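You operate a simulated robot arm through the tools that you are given. There is no shell and no other tool. Be economical: measure what you need, move in short steps, check, and stop when the job is done.

You are at the controls of a simulated two-armed robot. One attempt, no reset.

## Task
Put the 40 size sign from the wide ledge on the slatted rack and the 41 size sign on the blue order card. Fetch the white tile and set it in the orange crate. Fetch the yellow sign marked "keep off" from the top of the heat tunnel and stand it on the purple tray. Switch the fan switch on. Fetch the red strap from the far belt and set it on the top of the heat tunnel. Shut the front flap. Do these in any order. Set down upright: yellow sign.

Only the result counts: the job must be done as asked and must still hold three seconds after the hand-in. Knocking over, shifting, dropping, spilling or breaking anything else fails it.

## Robot
Two 7-joint arms with fingered hands on one trunk, on a base that drives. Base frame: it is fixed to the floor where the robot stands at the start and does not move with it; the origin is under the middle of the robot, x ahead of it, y to its left, z up; the surface under the hand at the start is at about z = 0.75. Units: m, rad, N and s.
The left shoulder is at the start at [0.058, 0.185, 1.192], the right one opposite. With the tool pointing down near the work surface each hand reaches from about 0.1 to 0.8 m from the robot's upright axis, wherever it stands, measured 20 degrees to its own side. Places, roughly: blue order card [0.5, -0.25, 0.75]; fan switch [1.7, -0.5, 1.1]; front flap [-1, 0.3, 1]; orange crate [1.5, 0.5, 0.75]; purple tray (28x33x7 cm) [1.8, 1, 0.8]; slatted rack (24x38 cm) [1.76, -1.2, 0.76]; strap [1.5, -1, 0.75]; top of the heat tunnel [1.5, -0.4, 1.2]; white tile [1.5, 0.25, 0.75]; yellow sign [1.5, -0.25, 1.25]. Payload 4 kg a hand.
The tool frame of a hand sits at the grasp point between the pads (the TCP): z along the fingers, y along the line on which they close. The tips reach 0.026 m beyond it. Largest opening 0.132 m; the body of the gripper starts 0.073 m behind the TCP. The gripper is a hand of 3 fingers: y runs from the thumb to the fingers, the wrist lies at [0, 0, -0.224] in the tool frame, and closing takes about 1.5 s.
Orientation is that of the tool frame in the base frame, as a unit quaternion [x, y, z, w]. With the fingers straight down and closing along the base's y, the tool's x points along the base's -x, its y along +y and its z along -z.

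## Interface
- The arms move only by the tool move_arm. It takes "left_plan", "right_plan" or both (then of equal length, played together; a hand with none holds still); each is a list of rows, each a list of 7 numbers: the gripper command, from -1 (shut) to 1 (fully open), values between in proportion, then the shift along the tool's x, y, z in mm, then the turn, a rotation vector about the tool's x, y, z in degrees. In form: [[fingers, dx, dy, dz, rx, ry, rz], ...]. A call has 1 to 20 rows; each row shifts and turns the commanded pose from where the row before left it, along the tool's axes as they then stand. Rows are played at 5 a second. More than 0.05 m and 0.15 rad between two rows, or a gripper value outside its range, and nothing of the call is played. A pose out of reach is approached as far as the arm can. The call stops where the force on the tool passes 40 N (or 10 N more than at its start, if that is more) or the arm is blocked; 0.2 s more then pass. Each finger travels about 0.072 m/s and halts on what it meets, pressing with about 21 N; the grip force reading is that of the motor and also rises with nothing between the fingers. The clock runs only during rows and for 0.2 s after the last one: add rows that do not move to give the fingers time. The reply holds the time, the measured pose of the TCP, the force on the tool along the base axes, the opening and the grip force, in the units named above and with some noise, with the torque about the TCP (base axes, N m) and any sound that the robot's microphone picked up.
- Cameras (640 x 400 px; columns grow to the right, rows downward): "scene" is now at [0.1111, 0.0724, 1.4047]; the picture's right is [0.86, -0.49, -0.13], its down [-0.44, -0.59, -0.68] and it looks along [0.26, 0.64, -0.72] (base axes); focal length 214 px, centre (320, 200). "left" rides on the left gripper at [-0.062, 0.003, -0.092] in its tool frame; the picture's right is [-0.05, -1.00, 0.00], its down [0.83, -0.04, -0.56] and it looks along [0.55, -0.03, 0.83] (tool axes); focal length 230 px, centre (320, 200). "right" rides on the right gripper at [0.062, 0.003, -0.092] in its tool frame; the picture's right is [-0.05, 1.00, 0.00], its down [-0.83, -0.04, -0.55] and it looks along [-0.55, -0.03, 0.83] (tool axes); focal length 230 px, centre (320, 200). There is no depth. A picture from a camera that has moved, and an enlarged one, comes with that camera's place and axes in the base frame and with its lens.
- capture(camera): a new picture of that camera. It takes no simulated time.
- move_column(by): slides the trunk up (or, below 0, down) by that many m; the arms and the scene camera ride with it, the base frame stays. It gives what a move gives, with no picture.
- base_move(legs): drives the robot by 1 to 6 legs, each [ahead, left, turn to the left] in m, m and rad, along the robot's own axes; the way and the turn of a leg run together, so that a leg with both is an arc; at most 1.5 m and 3.142 rad a leg. The arms and the cameras ride along, it lands a little off, and it stops where it bumps. It gives what a move gives.
- hand_shape(shape, hand): the hand has 3 fingers and takes this shape, open, in about a second: jaw (thumb against the fingers, like two jaws); tri (thumb and two fingers); tip (a fingertip pinch); poke (one finger out to press); point (the index stretched); flat (the hand flat); cup (the hand cupped); fist (a fist). The gripper value then closes the fingers along that shape, each until it touches; the sizes above hold for jaw. It gives what a move gives, with no picture.
- turn_head(pan, tilt): turns the head with the scene camera to pan (to the left, within 1.501 rad either way) and tilt (down, from -0.506 to 1.204), counted from straight ahead of the robot. It gives what a move gives.
- inspect(camera, box): a new picture of the part [left, top, right, bottom] of that camera's present view, enlarged. It takes no simulated time.
- sign_off(): hands the job in; it is judged then, once.

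Go step by step. Nothing tells you exact positions but the pictures and the camera data: compare them with the known pose of the tool, close in by small moves and look again before you grip or let go. The budget is 186 turns and 174 pictures, counting those below and the enlarged ones. Unless the task says otherwise, let go and move clear before handing in, and close with one line.

The tools are called after "Emit:" as name(argument=value, ...) on one line, values as JSON. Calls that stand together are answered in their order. move_arm: Moves the arms, as the interface text tells. Its arguments: {"type":"object","properties":{"left_plan":{"type":"array","items":{"type":"array","items":{"type":"number"}}},"right_plan":{"type":"array","items":{"type":"array","items":{"type":"number"}}}},"required":[]} The other tools are called the same way: move_column (by) slides the trunk up or down; hand_shape (shape, hand) gives the hand a shape; base_move (legs) drives the base; turn_head (pan, tilt) turns the head that bears the scene camera; capture (camera) takes a picture; inspect (camera, box) takes an enlarged picture of a part of a camera's view; sign_off () hands the job in.

At the start:

```text
clock: 0.0
left_position: [0.397, 0.2866, 1.2309]
left_tool_rot: [0.0, 1.0, 0.001, -0.001]
left_wrist_force: [0.1, 0.0, 0.0]
left_wrist_torque: [0.02, -0.03, -0.02]
left_width: 0.1318
left_grip_force: 0.1
left_shape: jaw
right_position: [0.4762, -0.1089, 1.2252]
right_tool_rot: [0.0, 1.0, 0.0, 0.001]
right_wrist_force: [0.6, 0.1, 0.0]
right_wrist_torque: [0.02, 0.04, 0.04]
right_width: 0.1319
right_grip_force: 0.1
right_shape: jaw
trunk travel left (down, up): [-0.225, 0.237]
robot x, y, heading: [-0.0006, 0.0029, 0.001]
head pan, tilt: [1.056, 0.744]
```

scene: 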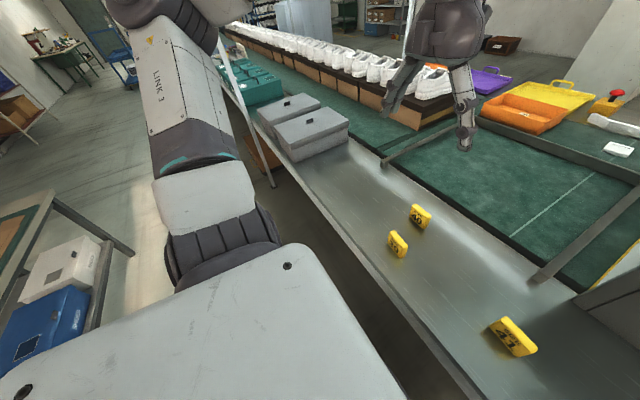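
right: 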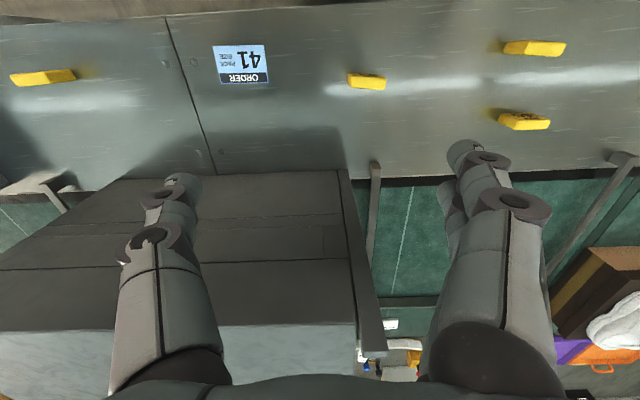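
left: 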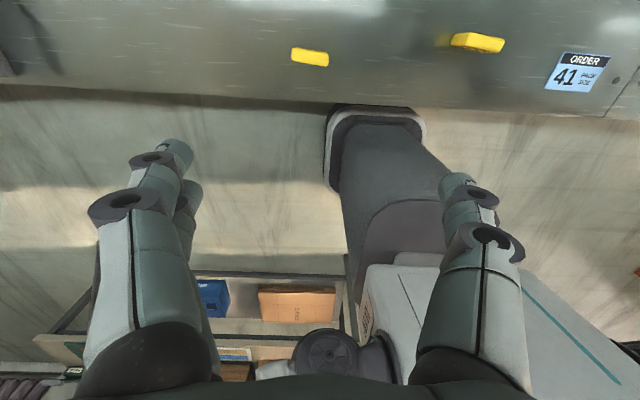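

I see a steel ledge ahead with yellow size signs on it, a belt behind it, and a tunnel to the right. I'll look around with the head first.

Emit:
turn_head(pan=0.0, tilt=0.5)

Emit:
capture(camera="scene")

Emit:
turn_head(pan=-0.8, tilt=0.4)

Emit:
capture(camera="scene")

Emit:
turn_head(pan=0.7, tilt=0.4)

Emit:
capture(camera="scene")

```text
clock: 1.3
left_position: [0.3969, 0.2863, 1.2323]
left_tool_rot: [0.001, 1.0, 0.0, 0.001]
left_wrist_force: [0.4, 0.1, 0.3]
left_wrist_torque: [0.0, -0.01, 0.01]
left_width: 0.1321
left_grip_force: 0.1
left_shape: jaw
right_position: [0.4762, -0.1071, 1.2253]
right_tool_rot: [0.001, 1.0, 0.0, 0.001]
right_wrist_force: [0.6, -0.3, -0.1]
right_wrist_torque: [0.0, 0.02, 0.0]
right_width: 0.1318
right_grip_force: 0.1
right_shape: jaw
trunk travel left (down, up): [-0.225, 0.237]
robot x, y, heading: [-0.0002, -0.0001, 0.004]
head pan, tilt: [0.0, 0.499]
```

```text
170 pictures are left
camera scene: at [0.1637, 0.0, 1.4186], right [0.0, -1.0, 0.0], down [-0.6, 0.0, -0.8], along [0.8, 0.0, -0.6], focal length 214 px, centre (320, 200)
```

scene: 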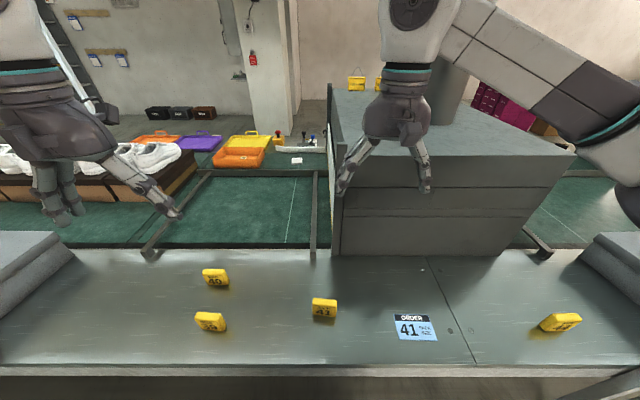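

```text
clock: 2.4
left_position: [0.3964, 0.2868, 1.2323]
left_tool_rot: [0.0, 1.0, 0.0, 0.0]
left_wrist_force: [-0.4, -1.2, -0.2]
left_wrist_torque: [0.01, 0.01, 0.0]
left_width: 0.1316
left_grip_force: 0.0
left_shape: jaw
right_position: [0.4761, -0.1078, 1.2245]
right_tool_rot: [0.0, 1.0, 0.0, 0.0]
right_wrist_force: [-0.5, 0.6, -1.1]
right_wrist_torque: [0.01, 0.0, 0.0]
right_width: 0.132
right_grip_force: 0.0
right_shape: jaw
trunk travel left (down, up): [-0.225, 0.237]
robot x, y, heading: [-0.0054, -0.0021, 0.0]
head pan, tilt: [-0.799, 0.4]
```

```text
169 pictures are left
camera scene: at [0.1389, -0.0664, 1.4315], right [-0.71, -0.7, 0.1], down [-0.4, 0.28, -0.87], along [0.58, -0.66, -0.48], focal length 214 px, centre (320, 200)
```

scene: 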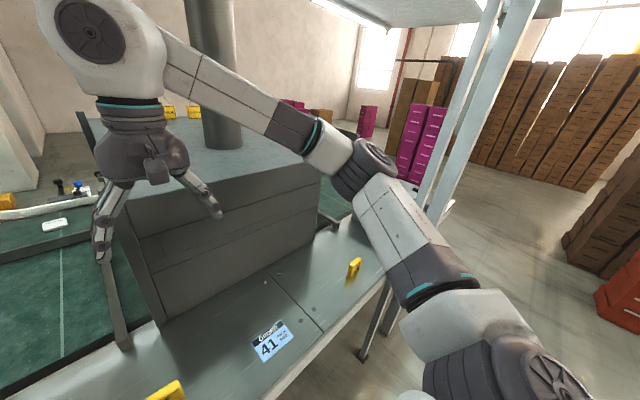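

```text
clock: 4.0
left_position: [0.3979, 0.2862, 1.2324]
left_tool_rot: [0.0, 1.0, 0.0, 0.0]
left_wrist_force: [-1.3, -0.1, -0.5]
left_wrist_torque: [-0.02, -0.01, -0.01]
left_width: 0.1318
left_grip_force: 0.0
left_shape: jaw
right_position: [0.4756, -0.1078, 1.2254]
right_tool_rot: [-0.001, 1.0, 0.0, -0.001]
right_wrist_force: [0.4, 1.2, -0.4]
right_wrist_torque: [0.02, 0.01, 0.02]
right_width: 0.1322
right_grip_force: 0.0
right_shape: jaw
trunk travel left (down, up): [-0.225, 0.237]
robot x, y, heading: [0.0036, -0.0008, -0.004]
head pan, tilt: [0.7, 0.4]
```

```text
168 pictures are left
camera scene: at [0.1451, 0.0596, 1.4306], right [0.64, -0.77, -0.09], down [-0.43, -0.25, -0.87], along [0.64, 0.59, -0.49], focal length 214 px, centre (320, 200)
```

scene: 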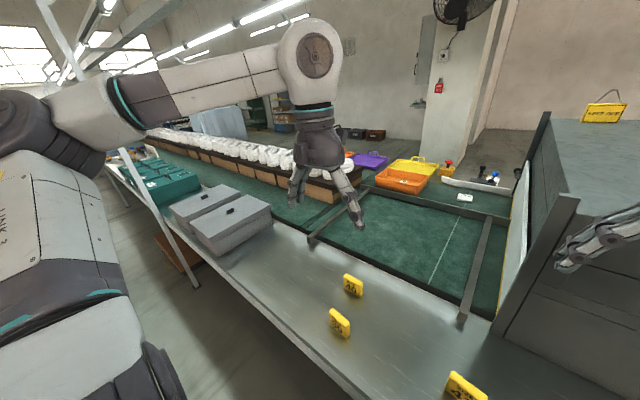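

I count four size signs on the ledge. I'll zoom in to read them.

Emit:
turn_head(pan=0.0, tilt=0.7)

Emit:
inspect(camera="scene", box=[160, 180, 380, 318])

Emit:
inspect(camera="scene", box=[380, 180, 600, 318])

Emit:
turn_head(pan=-1.5, tilt=0.5)

Emit:
capture(camera="scene")

Emit:
turn_head(pan=1.5, tilt=0.5)

Emit:
capture(camera="scene")

```text
clock: 5.1
left_position: [0.3972, 0.2867, 1.231]
left_tool_rot: [0.0, 1.0, -0.001, 0.0]
left_wrist_force: [-0.5, 0.1, -0.1]
left_wrist_torque: [-0.03, 0.0, -0.01]
left_width: 0.1321
left_grip_force: 0.1
left_shape: jaw
right_position: [0.4768, -0.1076, 1.2248]
right_tool_rot: [0.0, 1.0, 0.0, 0.0]
right_wrist_force: [1.1, 0.5, 0.3]
right_wrist_torque: [-0.01, 0.02, 0.04]
right_width: 0.1318
right_grip_force: 0.1
right_shape: jaw
trunk travel left (down, up): [-0.225, 0.237]
robot x, y, heading: [-0.0018, -0.0019, -0.002]
head pan, tilt: [0.0, 0.7]
```

```text
2.90 times, centred on (270, 249) of scene
camera zoom: at [0.1552, 0.0, 1.402], right [0.0, -1.0, 0.0], down [-0.75, 0.0, -0.66], along [0.66, 0.0, -0.75], focal length 622 px, centre (465, 58)
```

zoom: 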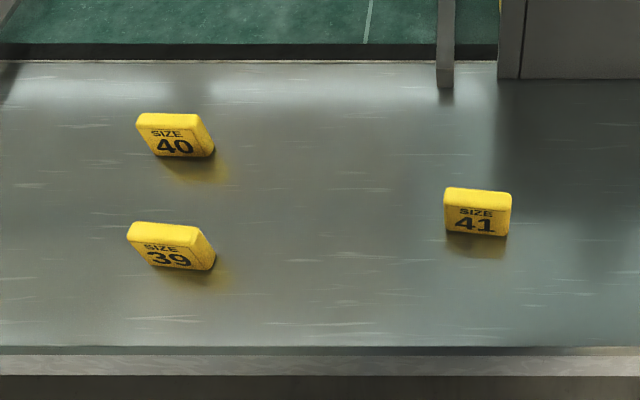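

```text
2.90 times, centred on (490, 249) of scene
camera zoom: at [0.1552, 0.0, 1.402], right [0.0, -1.0, 0.0], down [-0.75, 0.0, -0.66], along [0.66, 0.0, -0.75], focal length 622 px, centre (-173, 58)
```

zoom: 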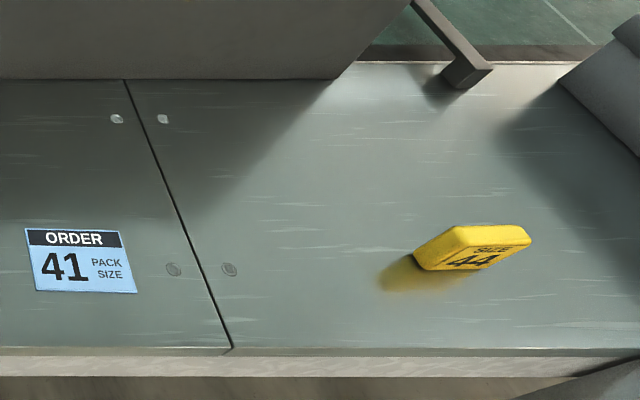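

```text
clock: 6.7
left_position: [0.3971, 0.2858, 1.232]
left_tool_rot: [0.001, 1.0, 0.0, 0.0]
left_wrist_force: [-0.2, 0.3, -0.1]
left_wrist_torque: [-0.02, -0.01, 0.02]
left_width: 0.1318
left_grip_force: 0.0
left_shape: jaw
right_position: [0.4768, -0.1086, 1.2251]
right_tool_rot: [-0.001, 1.0, 0.0, 0.001]
right_wrist_force: [0.4, -0.2, 0.0]
right_wrist_torque: [0.01, 0.01, -0.02]
right_width: 0.1317
right_grip_force: 0.0
right_shape: jaw
trunk travel left (down, up): [-0.225, 0.237]
robot x, y, heading: [0.0017, 0.0009, 0.002]
head pan, tilt: [-1.499, 0.499]
```

```text
165 pictures are left
camera scene: at [0.0801, -0.0908, 1.4308], right [-0.99, -0.07, 0.14], down [-0.16, 0.48, -0.86], along [-0.01, -0.88, -0.48], focal length 214 px, centre (320, 200)
```

scene: 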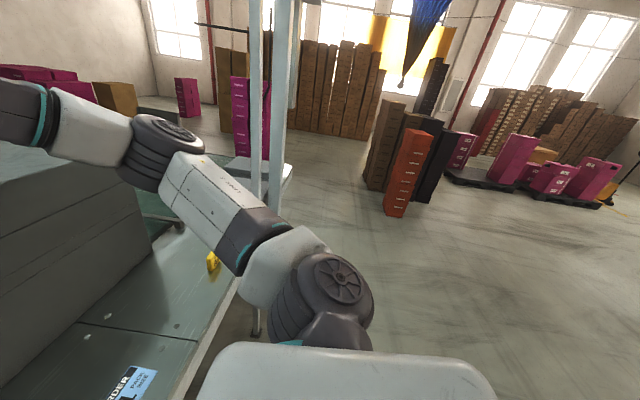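

```text
clock: 9.3
left_position: [0.397, 0.2875, 1.2323]
left_tool_rot: [-0.001, 1.0, 0.0, 0.0]
left_wrist_force: [-0.3, -0.5, 0.8]
left_wrist_torque: [0.04, -0.01, -0.01]
left_width: 0.132
left_grip_force: 0.0
left_shape: jaw
right_position: [0.4772, -0.1074, 1.2255]
right_tool_rot: [0.0, 1.0, 0.0, 0.0]
right_wrist_force: [-0.6, -0.1, 0.8]
right_wrist_torque: [0.02, 0.02, -0.05]
right_width: 0.1319
right_grip_force: 0.1
right_shape: jaw
trunk travel left (down, up): [-0.225, 0.237]
robot x, y, heading: [0.0005, -0.0022, -0.002]
head pan, tilt: [1.499, 0.499]
```

```text
164 pictures are left
camera scene: at [0.0801, 0.0907, 1.4308], right [0.99, -0.07, -0.14], down [-0.16, -0.48, -0.86], along [-0.01, 0.88, -0.48], focal length 214 px, centre (320, 200)
```

scene: 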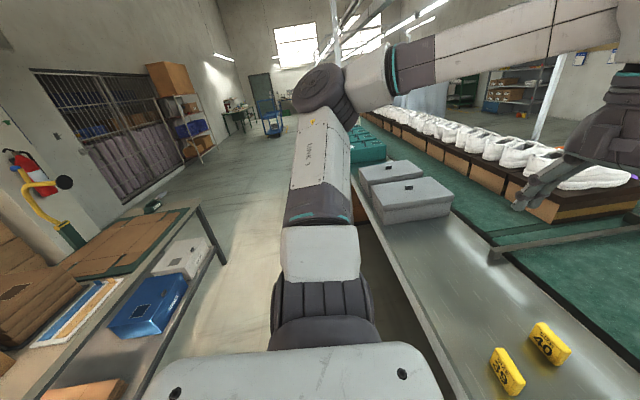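

The signs stand on the ledge: 41 at about (0.48, -0.01), 40 at (0.58, 0.35), and the order card at about (0.435, -0.275). I'll bring the right hand down over sign 41, turned to close along x.

Emit:
move_arm(right_plan=[[0, 0, 0, 20, 0, 0, 8.2], [0, 0, 0, 20, 0, 0, 8.2], [0, 0, 0, 20, 0, 0, 8.2], [0, 0, 0, 20, 0, 0, 8.2], [0, 0, 0, 20, 0, 0, 8.2], [0, 0, 0, 20, 0, 0, 8.2], [0, 0, 0, 20, 0, 0, 8.2], [0, 0, 0, 20, 0, 0, 8.2], [0, 0, 0, 20, 0, 0, 8.2], [0, 0, 0, 20, 0, 0, 8.2], [0, 0, 0, 20, 0, 0, 8], [0, 48, 0, 20, 0, 0, 0], [0, 48, 0, 20, 0, 0, 0], [0, 0, 0, 0, 0, 0, 0]])

Emit:
turn_head(pan=0.0, tilt=0.8)

Emit:
capture(camera="right")

Emit:
capture(camera="scene")

```text
refused: row 12 steps farther than a row can; nothing moved
```

```text
clock: 10.9
left_position: [0.3961, 0.2863, 1.2307]
left_tool_rot: [0.0, 1.0, 0.0, 0.0]
left_wrist_force: [-0.2, 1.2, 0.8]
left_wrist_torque: [0.0, 0.05, -0.04]
left_width: 0.1318
left_grip_force: 0.0
left_shape: jaw
right_position: [0.4771, -0.1072, 1.2248]
right_tool_rot: [0.0, 1.0, 0.0, 0.0]
right_wrist_force: [0.3, -0.5, 0.0]
right_wrist_torque: [0.0, 0.01, 0.04]
right_width: 0.1321
right_grip_force: 0.1
right_shape: jaw
trunk travel left (down, up): [-0.225, 0.237]
robot x, y, heading: [-0.0011, 0.0007, -0.003]
head pan, tilt: [0.0, 0.799]
```

```text
163 pictures are left
camera right: at [0.4155, -0.1048, 1.3168], right [0.05, 1.0, 0.0], down [0.83, -0.04, 0.55], along [0.55, -0.03, -0.83], focal length 230 px, centre (320, 200)
```

right: 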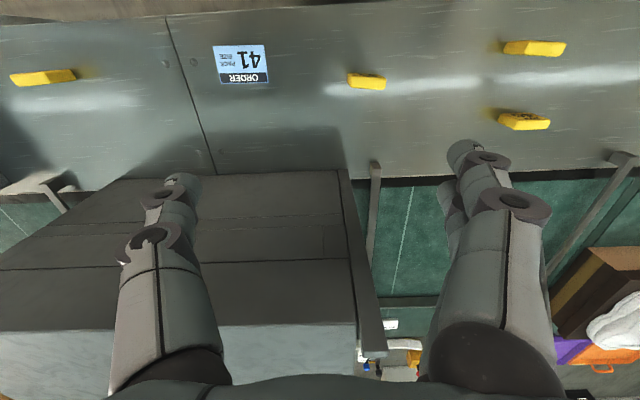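

```text
162 pictures are left
camera scene: at [0.1497, 0.0, 1.3944], right [0.0, -1.0, 0.0], down [-0.81, 0.0, -0.59], along [0.59, 0.0, -0.81], focal length 214 px, centre (320, 200)
```

scene: 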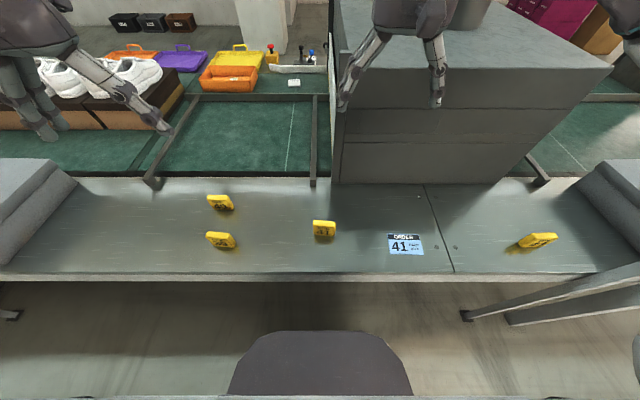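

The view confirms the positions; my row was just too long, so I'll replay with shorter steps.

Emit:
move_arm(right_plan=[[0, 0, 0, 20, 0, 0, 8.2], [0, 0, 0, 20, 0, 0, 8.2], [0, 0, 0, 20, 0, 0, 8.2], [0, 0, 0, 20, 0, 0, 8.2], [0, 0, 0, 20, 0, 0, 8.2], [0, 0, 0, 20, 0, 0, 8.2], [0, 0, 0, 20, 0, 0, 8.2], [0, 0, 0, 20, 0, 0, 8.2], [0, 0, 0, 20, 0, 0, 8.2], [0, 0, 0, 20, 0, 0, 8.2], [0, 0, 0, 20, 0, 0, 8], [0, 32, 0, 20, 0, 0, 0], [0, 32, 0, 20, 0, 0, 0], [0, 32, 0, 20, 0, 0, 0], [0, 0, 0, 0, 0, 0, 0]])

Emit:
capture(camera="right")

Emit:
capture(camera="scene")

```text
clock: 12.9
left_position: [0.3936, 0.2847, 1.2329]
left_tool_rot: [0.0, 1.0, 0.0, 0.002]
left_wrist_force: [-0.4, 0.4, -0.1]
left_wrist_torque: [0.02, 0.02, -0.02]
left_width: 0.1319
left_grip_force: 0.1
left_shape: jaw
right_position: [0.6331, -0.1617, 1.1213]
right_tool_rot: [0.515, 0.856, -0.004, -0.042]
right_wrist_force: [-22.7, -1.3, -5.1]
right_wrist_torque: [-0.02, -0.3, 0.18]
right_width: 0.0587
right_grip_force: 0.1
right_shape: jaw
right hand out of reach, approached as far as the arm can: row 6, 7, 8, 9
trunk travel left (down, up): [-0.225, 0.237]
robot x, y, heading: [-0.0022, 0.0023, -0.001]
head pan, tilt: [0.0, 0.799]
stopped in row 9 (right hand): the force on the tool passed its limit at 62 N (the readings are from after the stop); the commanded pose is now the measured one
```

```text
161 pictures are left
camera right: at [0.6145, -0.1092, 1.2169], right [0.91, 0.42, -0.05], down [0.39, -0.77, 0.5], along [0.17, -0.47, -0.86], focal length 230 px, centre (320, 200)
```

right: 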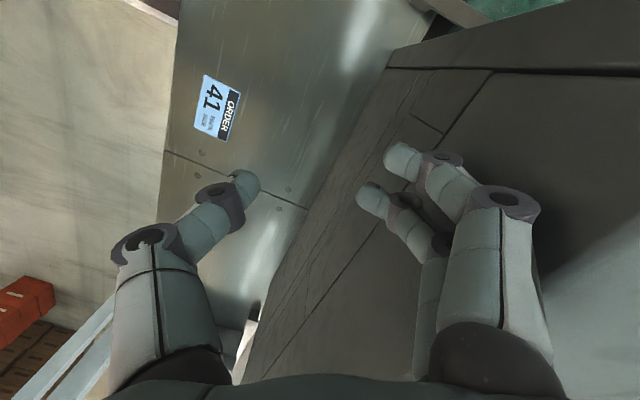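

```text
160 pictures are left
camera scene: at [0.1453, -0.0009, 1.3948], right [0.0, -1.0, 0.0], down [-0.81, 0.0, -0.59], along [0.59, 0.0, -0.81], focal length 214 px, centre (320, 200)
```

scene: 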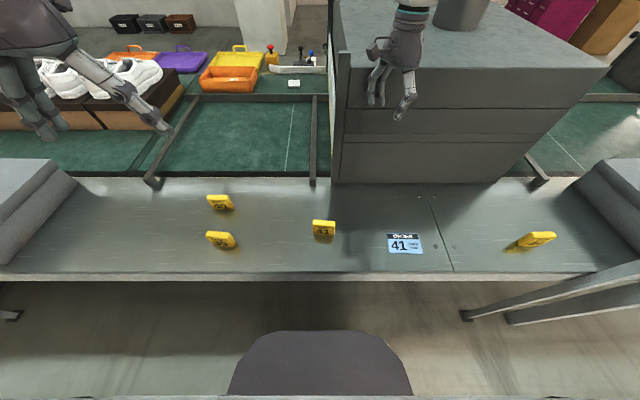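

The right hand met a joint limit when turned this way, and it drifted into the tunnel front. I'll back it off and turn it the other way.

Emit:
move_arm(right_plan=[[0, 16, -30, -3, 0, 0, 0], [0, 16, -30, 0, 0, 0, -2], [0, 22, -38, 0, 0, 0, -4], [0, 22, -38, 0, 0, 0, -8], [0, 0, 0, 0, 0, 0, -8], [0, 0, 0, 0, 0, 0, -8], [0, 0, 0, 0, 0, 0, -8], [0, 0, 0, 0, 0, 0, -8], [0, 0, 0, 0, 0, 0, -8], [0, 0, 0, 0, 0, 0, -8], [0, 0, 0, 0, 0, 0, -8], [0, 0, 0, 0, 0, 0, -8], [0, 0, 0, 0, 0, 0, -8], [0, 0, 0, 0, 0, 0, -8], [0, 0, 0, 0, 0, 0, -8], [0, 0, 0, 0, 0, 0, -8], [0, 0, 0, 0, 0, 0, -8], [0, 0, 0, 0, 0, 0, -8]])

```text
clock: 16.7
left_position: [0.3972, 0.2856, 1.2312]
left_tool_rot: [0.001, 1.0, 0.001, -0.001]
left_wrist_force: [0.1, 0.3, -0.5]
left_wrist_torque: [0.01, -0.03, 0.05]
left_width: 0.1321
left_grip_force: 0.2
left_shape: jaw
right_position: [0.5124, -0.1781, 1.1426]
right_tool_rot: [-0.529, 0.848, 0.034, -0.02]
right_wrist_force: [-0.2, 0.3, -0.5]
right_wrist_torque: [-0.03, -0.02, 0.01]
right_width: 0.0661
right_grip_force: 0.1
right_shape: jaw
right hand out of reach, approached as far as the arm can: row 1, 2
trunk travel left (down, up): [-0.225, 0.237]
robot x, y, heading: [0.0013, -0.002, 0.002]
head pan, tilt: [0.0, 0.799]
```

Turned about 62° the other way with no trouble. I'll finish the turn and level the hand over sign 41.

Emit:
move_arm(right_plan=[[0, 0, 0, 0, 1.1, 0.3, -6.5], [0, 0, 0, 0, 1.1, 0.3, -6.5], [0, 0, 0, 0, 1.1, 0.3, -6.5], [0, 0, 0, 0, 1.1, 0.3, -6.6], [0, -27.7, 5.5, 30, 0, 0, 0], [0, -27.7, 5.5, 30, 0, 0, 0], [0, -27.7, 5.5, 40, 0, 0, 0], [0, -27.7, 5.5, 40, 0, 0, 0], [0, -27.7, 5.5, 40, 0, 0, 0], [0, -27.7, 5.5, 40, 0, 0, 0], [0, 0, 0, 0, 0, 0, 0]])

Emit:
capture(camera="right")

Emit:
capture(camera="scene")

```text
clock: 19.1
left_position: [0.3964, 0.285, 1.2332]
left_tool_rot: [0.0, 1.0, -0.001, 0.0]
left_wrist_force: [0.8, 0.5, -0.1]
left_wrist_torque: [0.04, 0.01, 0.0]
left_width: 0.1319
left_grip_force: 0.0
left_shape: jaw
right_position: [0.4772, -0.0119, 0.9229]
right_tool_rot: [-0.706, 0.708, 0.0, 0.0]
right_wrist_force: [-0.8, 0.4, 0.6]
right_wrist_torque: [0.02, 0.02, 0.02]
right_width: 0.0661
right_grip_force: 0.0
right_shape: jaw
trunk travel left (down, up): [-0.225, 0.237]
robot x, y, heading: [-0.0018, 0.0012, -0.003]
head pan, tilt: [0.0, 0.799]
```

```text
159 pictures are left
camera right: at [0.4743, -0.073, 1.0146], right [-1.0, 0.05, 0.0], down [0.05, 0.83, 0.56], along [0.03, 0.55, -0.83], focal length 230 px, centre (320, 200)
```

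right: 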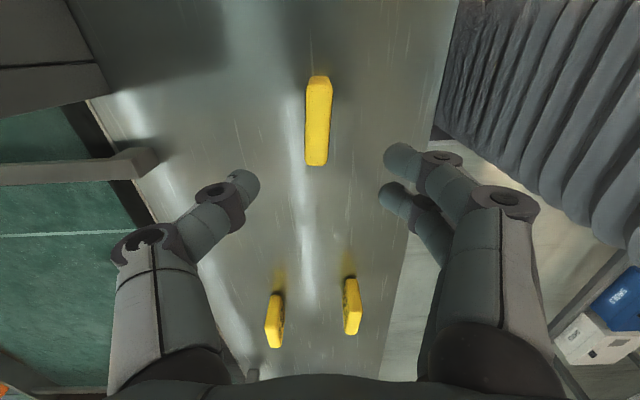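

```text
158 pictures are left
camera scene: at [0.1492, -0.0007, 1.3945], right [0.0, -1.0, 0.0], down [-0.81, 0.0, -0.59], along [0.59, 0.0, -0.81], focal length 214 px, centre (320, 200)
```

scene: 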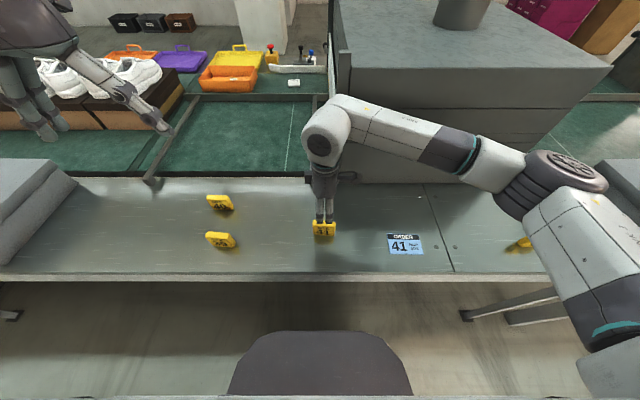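

Sign 41 is centred under the hand. I'll descend and grip.

Emit:
move_arm(right_plan=[[0, 3, -1, 35, 0, 0, 0], [0, 3, -1, 35, 0, 0, 0], [0, 0, 0, 35, 0, 0, 0], [0, 0, 0, 31, 0, 0, 0], [0, 0, 0, 0, 0, 0, 0], [-1, 0, 0, 0, 0, 0, 0], [-1, 0, 0, 0, 0, 0, 0], [-1, 0, 0, 0, 0, 0, 0], [-1, 0, 0, 0, 0, 0, 0], [-1, 0, 0, 0, 0, 0, 0], [-1, 0, 0, 0, 0, 0, 0]])

Emit:
capture(camera="right")

```text
clock: 21.5
left_position: [0.3967, 0.2857, 1.2322]
left_tool_rot: [0.0, 1.0, 0.0, 0.0]
left_wrist_force: [0.9, 0.2, 0.0]
left_wrist_torque: [-0.01, 0.0, -0.01]
left_width: 0.1319
left_grip_force: 0.0
left_shape: jaw
right_position: [0.4809, -0.0161, 0.7858]
right_tool_rot: [-0.706, 0.708, 0.0, 0.0]
right_wrist_force: [0.5, 0.2, -0.5]
right_wrist_torque: [0.03, 0.02, 0.0]
right_width: 0.0171
right_grip_force: 21.2
right_shape: jaw
trunk travel left (down, up): [-0.225, 0.237]
robot x, y, heading: [0.0022, -0.0001, -0.001]
head pan, tilt: [0.0, 0.799]
```

```text
157 pictures are left
camera right: at [0.4772, -0.0776, 0.8782], right [-1.0, 0.05, 0.0], down [0.05, 0.83, 0.55], along [0.03, 0.55, -0.83], focal length 230 px, centre (320, 200)
```

right: 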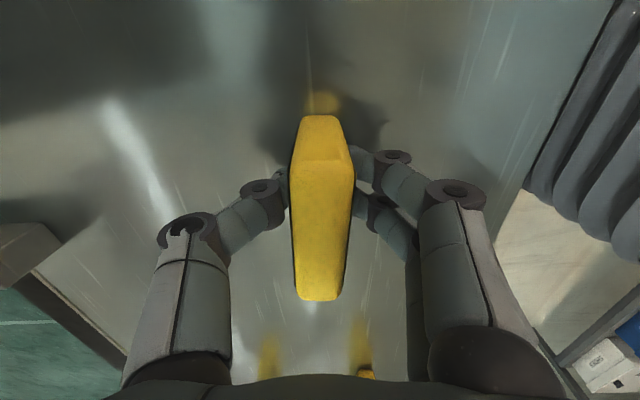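

Gripped. Now lift and carry it over to the card.

Emit:
move_arm(right_plan=[[-1, 0, 0, -40, 0, 0, 0], [-1, 0, 0, -40, 0, 0, 0], [-1, 43, 7, 0, 0, 0, 0], [-1, 43, 7, 0, 0, 0, 0], [-1, 43, 7, 0, 0, 0, 0], [-1, 43, 7, 0, 0, 0, 0], [-1, 43, 7, 0, 0, 0, 0], [-1, 43, 7, 0, 0, 0, 0], [-1, 0, 0, 0, 0, 0, 0], [-1, 0, 0, 0, 0, 0, 0]])

Emit:
capture(camera="right")

Emit:
inspect(camera="scene", box=[320, 180, 500, 293])

```text
clock: 23.7
left_position: [0.3967, 0.2854, 1.2312]
left_tool_rot: [0.0, 1.0, 0.0, 0.0]
left_wrist_force: [0.3, -0.7, -0.2]
left_wrist_torque: [0.02, 0.02, 0.03]
left_width: 0.1322
left_grip_force: 0.1
left_shape: jaw
right_position: [0.4388, -0.2762, 0.8675]
right_tool_rot: [-0.706, 0.708, 0.0, 0.0]
right_wrist_force: [0.0, -0.7, -1.1]
right_wrist_torque: [0.0, 0.05, -0.03]
right_width: 0.0168
right_grip_force: 20.9
right_shape: jaw
trunk travel left (down, up): [-0.225, 0.237]
robot x, y, heading: [0.0029, -0.0001, -0.006]
head pan, tilt: [0.0, 0.799]
```

```text
156 pictures are left
camera right: at [0.4349, -0.3371, 0.9586], right [-1.0, 0.05, 0.0], down [0.04, 0.83, 0.55], along [0.03, 0.55, -0.83], focal length 230 px, centre (320, 200)
```

right: 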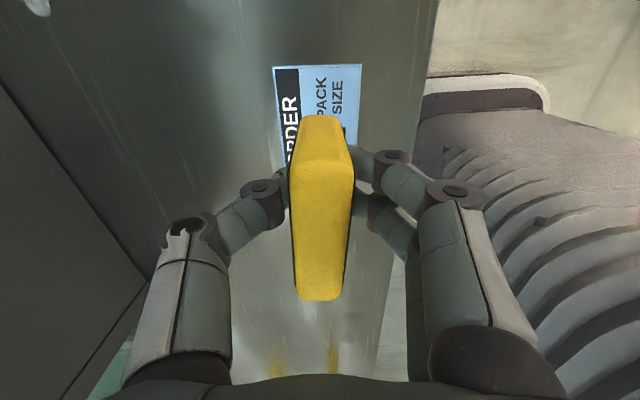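

```text
3.54 times, centred on (410, 236) of scene
camera zoom: at [0.1495, -0.0004, 1.3944], right [0.0, -1.0, 0.0], down [-0.81, 0.0, -0.59], along [0.59, 0.0, -0.81], focal length 759 px, centre (1, 71)
```

zoom: 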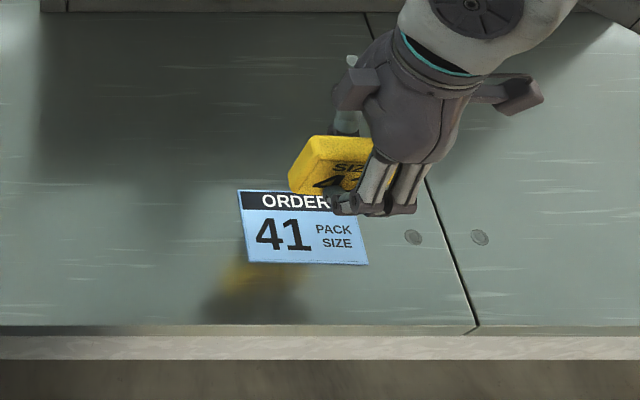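

The sign hangs right above the card's centre. I'll lower it to the surface.

Emit:
move_arm(right_plan=[[-1, 0, 0, 40, 0, 0, 0], [-1, 0, 0, 35, 0, 0, 0], [-1, 0, 0, 4, 0, 0, 0], [-1, 0, 0, 2, 0, 0, 0]])

```text
clock: 24.7
left_position: [0.3953, 0.2855, 1.2305]
left_tool_rot: [0.001, 1.0, 0.0, 0.0]
left_wrist_force: [-0.5, 0.7, -0.1]
left_wrist_torque: [-0.04, 0.01, -0.02]
left_width: 0.1319
left_grip_force: 0.0
left_shape: jaw
right_position: [0.4384, -0.2748, 0.788]
right_tool_rot: [-0.706, 0.708, -0.001, 0.002]
right_wrist_force: [-0.2, -1.6, 11.5]
right_wrist_torque: [-0.02, 0.05, 0.0]
right_width: 0.0173
right_grip_force: 21.1
right_shape: jaw
trunk travel left (down, up): [-0.225, 0.237]
robot x, y, heading: [-0.0016, 0.0011, 0.001]
head pan, tilt: [0.0, 0.799]
```

It's touching down. I'll release, rise, and turn the left hand at the same time for sign 40.

Emit:
move_arm(right_plan=[[-0.2, 0, 0, -1, 0, 0, 0], [0, 0, 0, 0, 0, 0, 0], [0, 0, 0, 0, 0, 0, 0], [0, 0, 0, -20, 0, 0, 0], [0, 0, 0, -40, 0, 0, 0], [0, 0, 0, -40, 0, 0, 0], [0, 0, 0, -40, 0, 0, 0], [0, 0, 0, -40, 0, 0, 0], [0, 0, 0, -40, 0, 0, 0], [0, 0, 0, -40, 0, 0, 0], [0, 0, 0, -40, 0, 0, 0], [0, 0, 0, 0, 0, 0, 0]], left_plan=[[0, 0, 0, 0, 0, 0, 8.2], [0, 0, 0, 0, 0, 0, 8.2], [0, 0, 0, 0, 0, 0, 8.2], [0, 0, 0, 0, 0, 0, 8.2], [0, 0, 0, 0, 0, 0, 8.2], [0, 0, 0, 0, 0, 0, 8.2], [0, 0, 0, 0, 0, 0, 8.2], [0, 0, 0, 0, 0, 0, 8.2], [0, 0, 0, 0, 0, 0, 8.2], [0, 0, 0, 0, 0, 0, 8.2], [0, 0, 0, 0, 0, 0, 8], [0, 0, 0, 0, 0, 0, 0]])

Emit:
capture(camera="scene")

```text
clock: 27.3
left_position: [0.3976, 0.2855, 1.2314]
left_tool_rot: [0.708, 0.706, 0.001, 0.001]
left_wrist_force: [-0.5, -0.5, -0.3]
left_wrist_torque: [-0.01, 0.03, 0.0]
left_width: 0.0666
left_grip_force: 0.0
left_shape: jaw
right_position: [0.4386, -0.2744, 1.0872]
right_tool_rot: [-0.706, 0.708, 0.0, 0.0]
right_wrist_force: [0.1, 0.2, -0.3]
right_wrist_torque: [0.0, -0.01, -0.02]
right_width: 0.0654
right_grip_force: 0.0
right_shape: jaw
trunk travel left (down, up): [-0.225, 0.237]
robot x, y, heading: [-0.0014, -0.0023, -0.003]
head pan, tilt: [0.0, 0.799]
```

```text
154 pictures are left
camera scene: at [0.15, -0.0006, 1.3943], right [0.0, -1.0, 0.0], down [-0.81, 0.0, -0.59], along [0.59, 0.0, -0.81], focal length 214 px, centre (320, 200)
```

scene: 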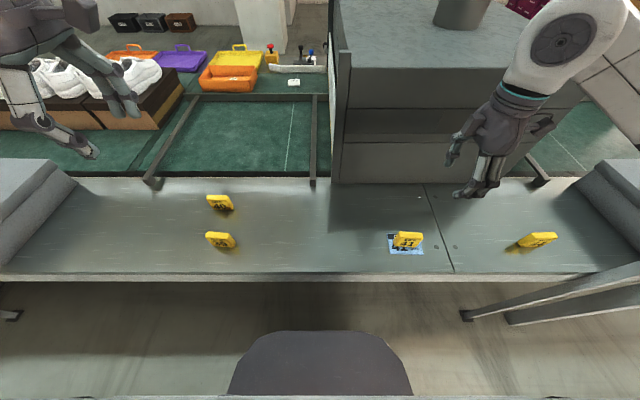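

41 stands on the card. Next I'll bring the left hand over sign 40.

Emit:
move_arm(left_plan=[[0, 8, 23, 37.5, 0, 0, 0], [0, 8, 23, 37.5, 0, 0, 0], [0, 8, 23, 37.5, 0, 0, 0], [0, 8, 23, 37.5, 0, 0, 0], [0, 8, 23, 37.5, 0, 0, 0], [0, 8, 23, 37.5, 0, 0, 0], [0, 8, 23, 37.5, 0, 0, 0], [0, 8, 23, 37.5, 0, 0, 0], [0, 0, 0, 0, 0, 0, 0]])

Emit:
capture(camera="left")

```text
clock: 29.3
left_position: [0.5799, 0.3504, 0.931]
left_tool_rot: [0.707, 0.708, 0.001, 0.0]
left_wrist_force: [0.2, 0.1, -0.4]
left_wrist_torque: [-0.01, 0.0, 0.01]
left_width: 0.0664
left_grip_force: 0.1
left_shape: jaw
right_position: [0.4385, -0.2749, 1.0855]
right_tool_rot: [-0.707, 0.708, 0.0, 0.001]
right_wrist_force: [-0.1, 0.0, 0.2]
right_wrist_torque: [0.0, -0.02, 0.01]
right_width: 0.0653
right_grip_force: 0.1
right_shape: jaw
trunk travel left (down, up): [-0.225, 0.237]
robot x, y, heading: [0.0008, -0.0002, -0.003]
head pan, tilt: [0.0, 0.799]
```

```text
153 pictures are left
camera left: at [0.5824, 0.2892, 1.0231], right [-1.0, -0.05, 0.0], down [-0.04, 0.83, 0.56], along [-0.03, 0.55, -0.83], focal length 230 px, centre (320, 200)
```

left: 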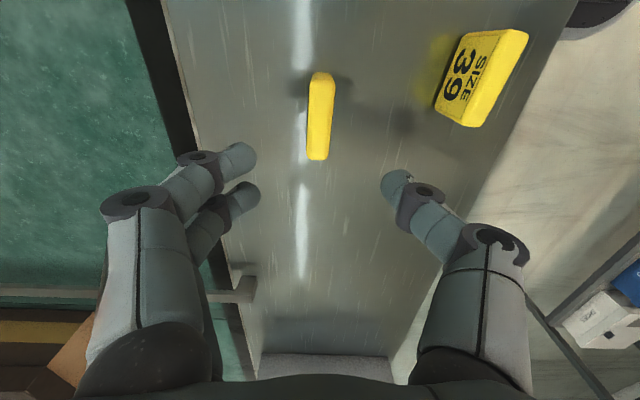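

Sign 40 is about 1 cm to the right of the hand's centre. I'll correct for that, descend and grip.

Emit:
move_arm(left_plan=[[0, -5, -1, 35, 0, 0, 0], [0, -5, 0, 35, 0, 0, 0], [0, 0, 0, 37, 0, 0, 0], [0, 0, 0, 37, 0, 0, 0], [0, 0, 0, 0, 0, 0, 0], [-1, 0, 0, 0, 0, 0, 0], [-1, 0, 0, 0, 0, 0, 0], [-1, 0, 0, 0, 0, 0, 0], [-1, 0, 0, 0, 0, 0, 0], [-1, 0, 0, 0, 0, 0, 0], [-1, 0, 0, 0, 0, 0, 0]])

Emit:
capture(camera="left")

```text
clock: 31.7
left_position: [0.5803, 0.3394, 0.7878]
left_tool_rot: [0.707, 0.707, 0.0, 0.001]
left_wrist_force: [-1.0, -0.2, 0.7]
left_wrist_torque: [-0.03, 0.01, 0.0]
left_width: 0.0171
left_grip_force: 21.1
left_shape: jaw
right_position: [0.4382, -0.2745, 1.0882]
right_tool_rot: [-0.707, 0.708, 0.0, 0.0]
right_wrist_force: [1.1, -0.1, -0.3]
right_wrist_torque: [-0.03, -0.02, -0.01]
right_width: 0.0651
right_grip_force: 0.0
right_shape: jaw
trunk travel left (down, up): [-0.225, 0.237]
robot x, y, heading: [-0.003, -0.0006, -0.003]
head pan, tilt: [0.0, 0.799]
```

```text
152 pictures are left
camera left: at [0.5828, 0.2784, 0.8796], right [-1.0, -0.05, 0.0], down [-0.04, 0.83, 0.56], along [-0.03, 0.55, -0.83], focal length 230 px, centre (320, 200)
```

left: 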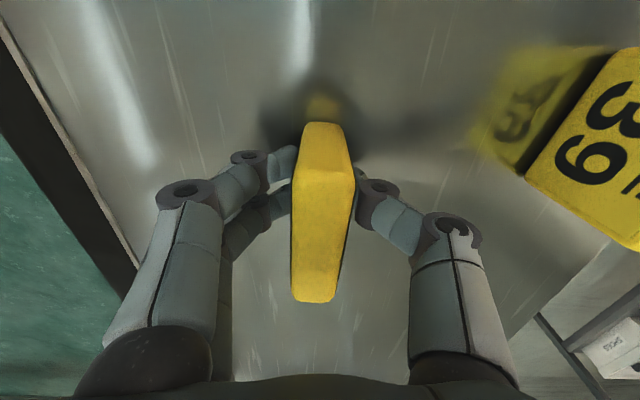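

Sign 40 is held. I'll lift it and tuck both arms in before driving.

Emit:
move_arm(left_plan=[[-1, 0, 0, -45, 0, 0, 0], [-1, 0, 0, -45, 0, 0, 0], [-1, 0, 0, -45, 0, 0, 0], [-1, 0, 0, -45, 0, 0, 0], [-1, 0, -25, -40, 0, 0, 0], [-1, 0, -25, -40, 0, 0, 0], [-1, -5, -30, -20, 0, 0, 0], [-1, -5, -40, 0, 0, 0, 0], [-1, -5, -40, 0, 0, 0, 0], [-1, -5, -40, 0, 0, 0, 0], [-1, -5, -40, 0, 0, 0, 0], [-1, 0, 0, 0, 0, 0, 0]], right_plan=[[0, 0, 0, 0, 0, 0, 0], [0, 0, 20, -20, 0, 0, 0], [0, 0, 20, -20, 0, 0, 0], [0, 0, 20, -20, 0, 0, 0], [0, 0, 20, -10, 0, 0, 0], [0, 0, 20, 0, 0, 0, 0], [0, 0, 0, 0, 0, 0, 0], [0, 0, 0, 0, 0, 0, 0], [0, 0, 0, 0, 0, 0, 0], [0, 0, 0, 0, 0, 0, 0], [0, 0, 0, 0, 0, 0, 0], [0, 0, 0, 0, 0, 0, 0]])

Emit:
turn_head(pan=-1.2, tilt=0.8)

Emit:
capture(camera="scene")

Emit:
turn_head(pan=1.5, tilt=0.8)

Emit:
capture(camera="scene")

```text
clock: 34.3
left_position: [0.3393, 0.3135, 1.0678]
left_tool_rot: [0.707, 0.707, 0.0, -0.001]
left_wrist_force: [-0.1, -0.5, -1.2]
left_wrist_torque: [0.0, 0.0, 0.0]
left_width: 0.0171
left_grip_force: 21.3
left_shape: jaw
right_position: [0.3397, -0.2751, 1.157]
right_tool_rot: [-0.706, 0.708, 0.0, -0.001]
right_wrist_force: [-0.1, 1.5, 0.3]
right_wrist_torque: [-0.03, 0.01, 0.0]
right_width: 0.0657
right_grip_force: 0.0
right_shape: jaw
trunk travel left (down, up): [-0.225, 0.237]
robot x, y, heading: [0.0004, -0.0019, 0.0]
head pan, tilt: [0.0, 0.799]
```

```text
clock: 35.7
left_position: [0.3393, 0.3144, 1.0673]
left_tool_rot: [0.707, 0.707, 0.001, 0.0]
left_wrist_force: [-1.2, -0.6, -1.1]
left_wrist_torque: [0.02, -0.03, 0.0]
left_width: 0.0169
left_grip_force: 21.1
left_shape: jaw
right_position: [0.3389, -0.2749, 1.1568]
right_tool_rot: [-0.706, 0.708, -0.001, 0.0]
right_wrist_force: [-0.3, 0.0, 0.2]
right_wrist_torque: [0.01, 0.01, -0.01]
right_width: 0.0654
right_grip_force: 0.1
right_shape: jaw
trunk travel left (down, up): [-0.225, 0.237]
robot x, y, heading: [-0.0017, 0.0035, 0.003]
head pan, tilt: [-1.201, 0.799]
```

```text
151 pictures are left
camera scene: at [0.0987, -0.0752, 1.4018], right [-0.92, -0.36, 0.13], down [-0.36, 0.67, -0.65], along [0.15, -0.65, -0.75], focal length 214 px, centre (320, 200)
```

scene: 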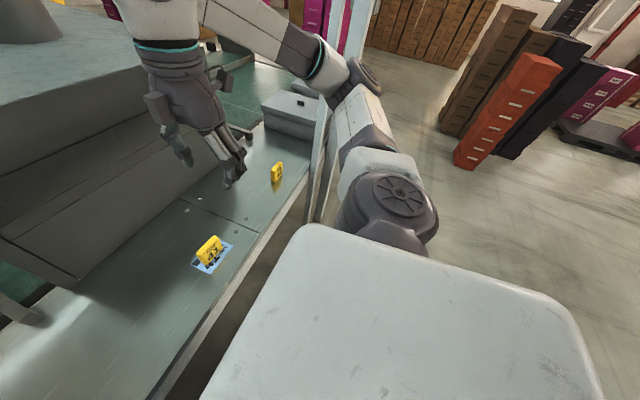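

```text
clock: 38.1
left_position: [0.34, 0.3145, 1.0665]
left_tool_rot: [0.706, 0.708, 0.0, 0.0]
left_wrist_force: [-1.4, 0.4, -1.3]
left_wrist_torque: [-0.02, 0.0, 0.01]
left_width: 0.0171
left_grip_force: 21.6
left_shape: jaw
right_position: [0.3379, -0.2757, 1.1562]
right_tool_rot: [-0.706, 0.708, 0.0, 0.0]
right_wrist_force: [-0.6, 0.2, -0.4]
right_wrist_torque: [-0.02, 0.06, -0.01]
right_width: 0.0654
right_grip_force: 0.1
right_shape: jaw
trunk travel left (down, up): [-0.225, 0.237]
robot x, y, heading: [-0.0016, -0.001, 0.004]
head pan, tilt: [1.499, 0.799]
```

```text
150 pictures are left
camera scene: at [0.0756, 0.0804, 1.4052], right [0.99, -0.07, -0.14], down [-0.15, -0.71, -0.68], along [-0.05, 0.7, -0.72], focal length 214 px, centre (320, 200)
```

scene: 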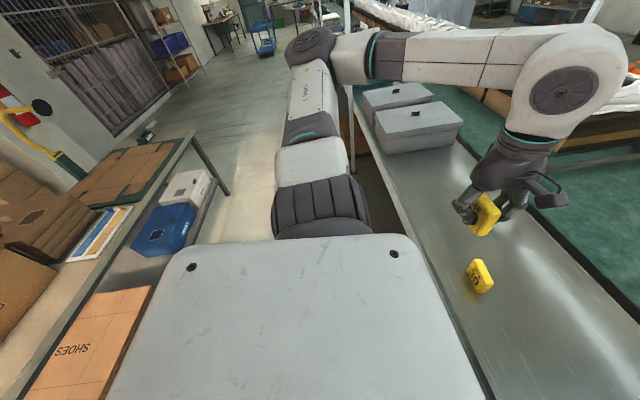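

I need to see what's behind me for the flap. I'll turn left in place by a quarter and look.

Emit:
base_move(legs=[[0, 0, 1.2]])

Emit:
turn_head(pan=1.3, tilt=0.4)

Emit:
capture(camera="scene")

```text
clock: 41.5
left_position: [-0.1709, 0.4295, 1.0671]
left_tool_rot: [0.182, 0.983, 0.0, 0.0]
left_wrist_force: [0.4, 0.6, -1.3]
left_wrist_torque: [0.01, -0.01, -0.02]
left_width: 0.0167
left_grip_force: 21.3
left_shape: jaw
right_position: [0.3778, 0.2174, 1.1563]
right_tool_rot: [0.983, -0.183, 0.0, 0.0]
right_wrist_force: [0.1, -0.2, 0.7]
right_wrist_torque: [-0.02, 0.0, 0.0]
right_width: 0.0655
right_grip_force: 0.0
right_shape: jaw
trunk travel left (down, up): [-0.225, 0.237]
robot x, y, heading: [0.0028, -0.0042, 1.204]
head pan, tilt: [1.499, 0.799]
```

```text
clock: 42.4
left_position: [-0.1719, 0.4288, 1.0665]
left_tool_rot: [0.183, 0.983, 0.0, 0.0]
left_wrist_force: [-0.3, -0.4, -1.1]
left_wrist_torque: [-0.02, 0.0, 0.01]
left_width: 0.0169
left_grip_force: 20.2
left_shape: jaw
right_position: [0.378, 0.2181, 1.157]
right_tool_rot: [0.983, -0.183, -0.001, -0.001]
right_wrist_force: [-0.3, 0.4, -0.5]
right_wrist_torque: [0.0, 0.0, -0.03]
right_width: 0.0654
right_grip_force: 0.0
right_shape: jaw
trunk travel left (down, up): [-0.225, 0.237]
robot x, y, heading: [0.0027, 0.0021, 1.201]
head pan, tilt: [1.3, 0.4]
```

```text
149 pictures are left
camera scene: at [-0.0474, 0.124, 1.4371], right [0.59, 0.79, -0.14], down [0.27, -0.35, -0.9], along [-0.76, 0.49, -0.42], focal length 214 px, centre (320, 200)
```

scene: 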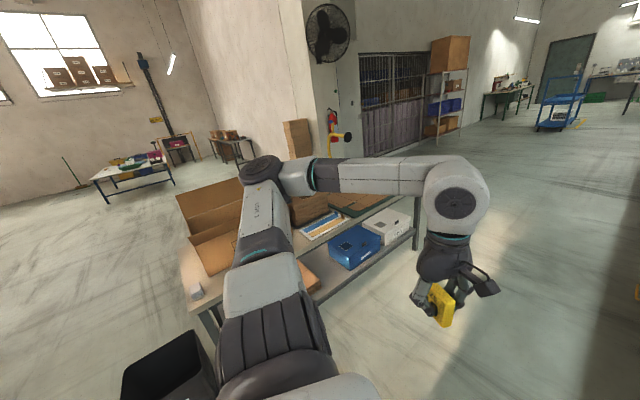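

The carton on the bench has flaps up; its front flap is probably what needs shutting. I'll turn on to face the bench.

Emit:
base_move(legs=[[0, 0, 1.6]])

Emit:
turn_head(pan=0.0, tilt=0.5)

Emit:
capture(camera="scene")

```text
clock: 46.7
left_position: [-0.4215, -0.1882, 1.0667]
left_tool_rot: [-0.584, 0.812, 0.0, 0.0]
left_wrist_force: [-0.4, -1.3, -1.6]
left_wrist_torque: [-0.03, 0.01, 0.02]
left_width: 0.0167
left_grip_force: 21.4
left_shape: jaw
right_position: [-0.2329, 0.3682, 1.1572]
right_tool_rot: [0.813, 0.582, 0.0, 0.0]
right_wrist_force: [0.2, -1.2, 0.5]
right_wrist_torque: [0.01, 0.04, -0.03]
right_width: 0.0656
right_grip_force: 0.1
right_shape: jaw
trunk travel left (down, up): [-0.225, 0.237]
robot x, y, heading: [0.0015, 0.0024, 2.811]
head pan, tilt: [1.3, 0.4]
```

```text
clock: 48.1
left_position: [-0.4229, -0.1898, 1.0675]
left_tool_rot: [-0.583, 0.812, 0.001, 0.0]
left_wrist_force: [0.8, 0.1, -1.9]
left_wrist_torque: [0.04, 0.01, -0.02]
left_width: 0.0169
left_grip_force: 21.6
left_shape: jaw
right_position: [-0.2325, 0.3674, 1.1575]
right_tool_rot: [0.813, 0.582, -0.001, 0.0]
right_wrist_force: [0.0, 0.7, 0.1]
right_wrist_torque: [-0.03, -0.02, 0.0]
right_width: 0.0653
right_grip_force: 0.0
right_shape: jaw
trunk travel left (down, up): [-0.225, 0.237]
robot x, y, heading: [-0.0038, -0.0011, 2.814]
head pan, tilt: [0.0, 0.499]
```

```text
148 pictures are left
camera scene: at [-0.1538, 0.0519, 1.4186], right [0.32, 0.95, 0.0], down [0.57, -0.19, -0.8], along [-0.76, 0.26, -0.6], focal length 214 px, centre (320, 200)
```

scene: 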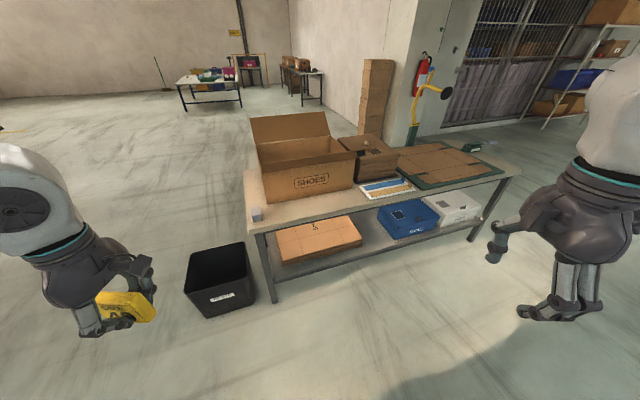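

A SHOES carton with flaps sits on the bench. I'll zoom in on it.

Emit:
inspect(camera="scene", box=[220, 90, 420, 215])

```text
3.20 times, centred on (320, 152) of scene
camera zoom: at [-0.1538, 0.0519, 1.4186], right [0.32, 0.95, 0.0], down [0.57, -0.19, -0.8], along [-0.76, 0.26, -0.6], focal length 686 px, centre (320, 352)
```

zoom: 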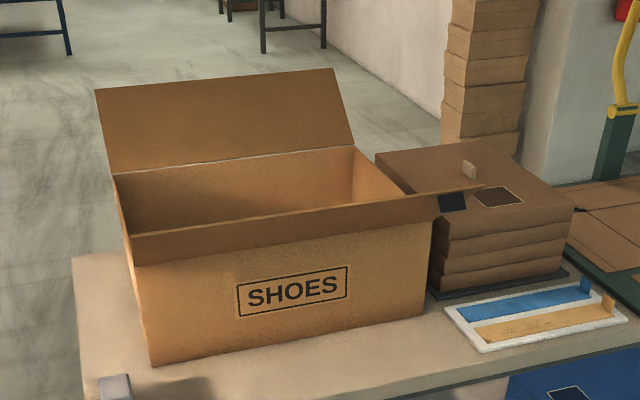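

The front flap seems to be hinged at the box's front top edge and leaning out towards me (edge near x=-0.95, z=1.03). I'll face it squarely and move closer.

Emit:
base_move(legs=[[0, 0, 0.328], [0.36, -0.1, 0]])

Emit:
turn_head(pan=-0.1, tilt=0.7)

Emit:
capture(camera="scene")

Emit:
capture(camera="right")

```text
clock: 51.6
left_position: [-0.7003, -0.212, 1.0674]
left_tool_rot: [-0.706, 0.708, 0.0, 0.0]
left_wrist_force: [1.0, 0.6, -0.8]
left_wrist_torque: [0.0, -0.02, 0.01]
left_width: 0.0167
left_grip_force: 20.9
left_shape: jaw
right_position: [-0.6995, 0.3761, 1.157]
right_tool_rot: [0.709, 0.705, 0.0, 0.001]
right_wrist_force: [-0.9, 0.1, 0.1]
right_wrist_torque: [-0.01, -0.03, 0.01]
right_width: 0.0655
right_grip_force: 0.0
right_shape: jaw
trunk travel left (down, up): [-0.225, 0.237]
robot x, y, heading: [-0.3617, 0.0984, 3.143]
head pan, tilt: [0.0, 0.499]
```

```text
clock: 52.3
left_position: [-0.7028, -0.2123, 1.0659]
left_tool_rot: [-0.707, 0.707, -0.001, 0.001]
left_wrist_force: [-0.3, 0.9, -1.2]
left_wrist_torque: [0.03, -0.02, -0.04]
left_width: 0.0167
left_grip_force: 21.2
left_shape: jaw
right_position: [-0.6992, 0.3761, 1.1565]
right_tool_rot: [0.709, 0.705, 0.0, 0.0]
right_wrist_force: [0.8, -0.6, 0.6]
right_wrist_torque: [-0.01, -0.01, -0.02]
right_width: 0.0655
right_grip_force: 0.0
right_shape: jaw
trunk travel left (down, up): [-0.225, 0.237]
robot x, y, heading: [-0.3646, 0.1018, 3.141]
head pan, tilt: [-0.099, 0.7]
```

```text
146 pictures are left
camera scene: at [-0.5147, 0.1094, 1.402], right [0.1, 0.99, 0.01], down [0.74, -0.07, -0.66], along [-0.66, 0.08, -0.75], focal length 214 px, centre (320, 200)
```

scene: 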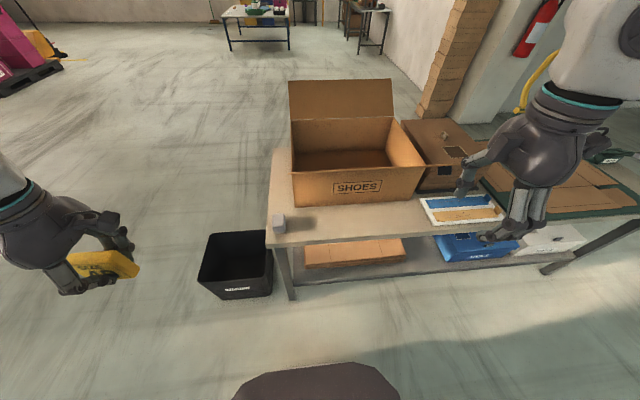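

```text
145 pictures are left
camera right: at [-0.696, 0.4378, 1.2488], right [1.0, -0.06, 0.0], down [-0.05, -0.83, 0.55], along [-0.03, -0.55, -0.83], focal length 230 px, centre (320, 200)
```

right: 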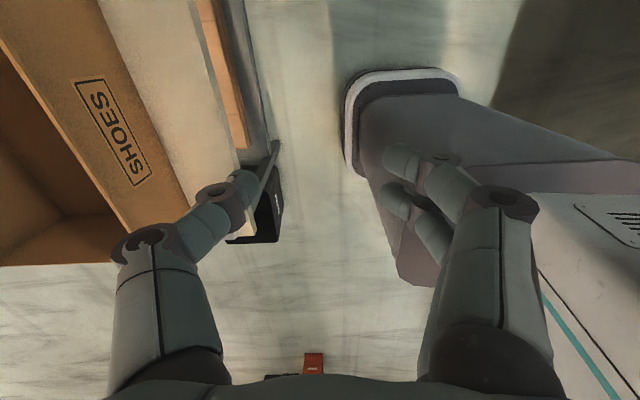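

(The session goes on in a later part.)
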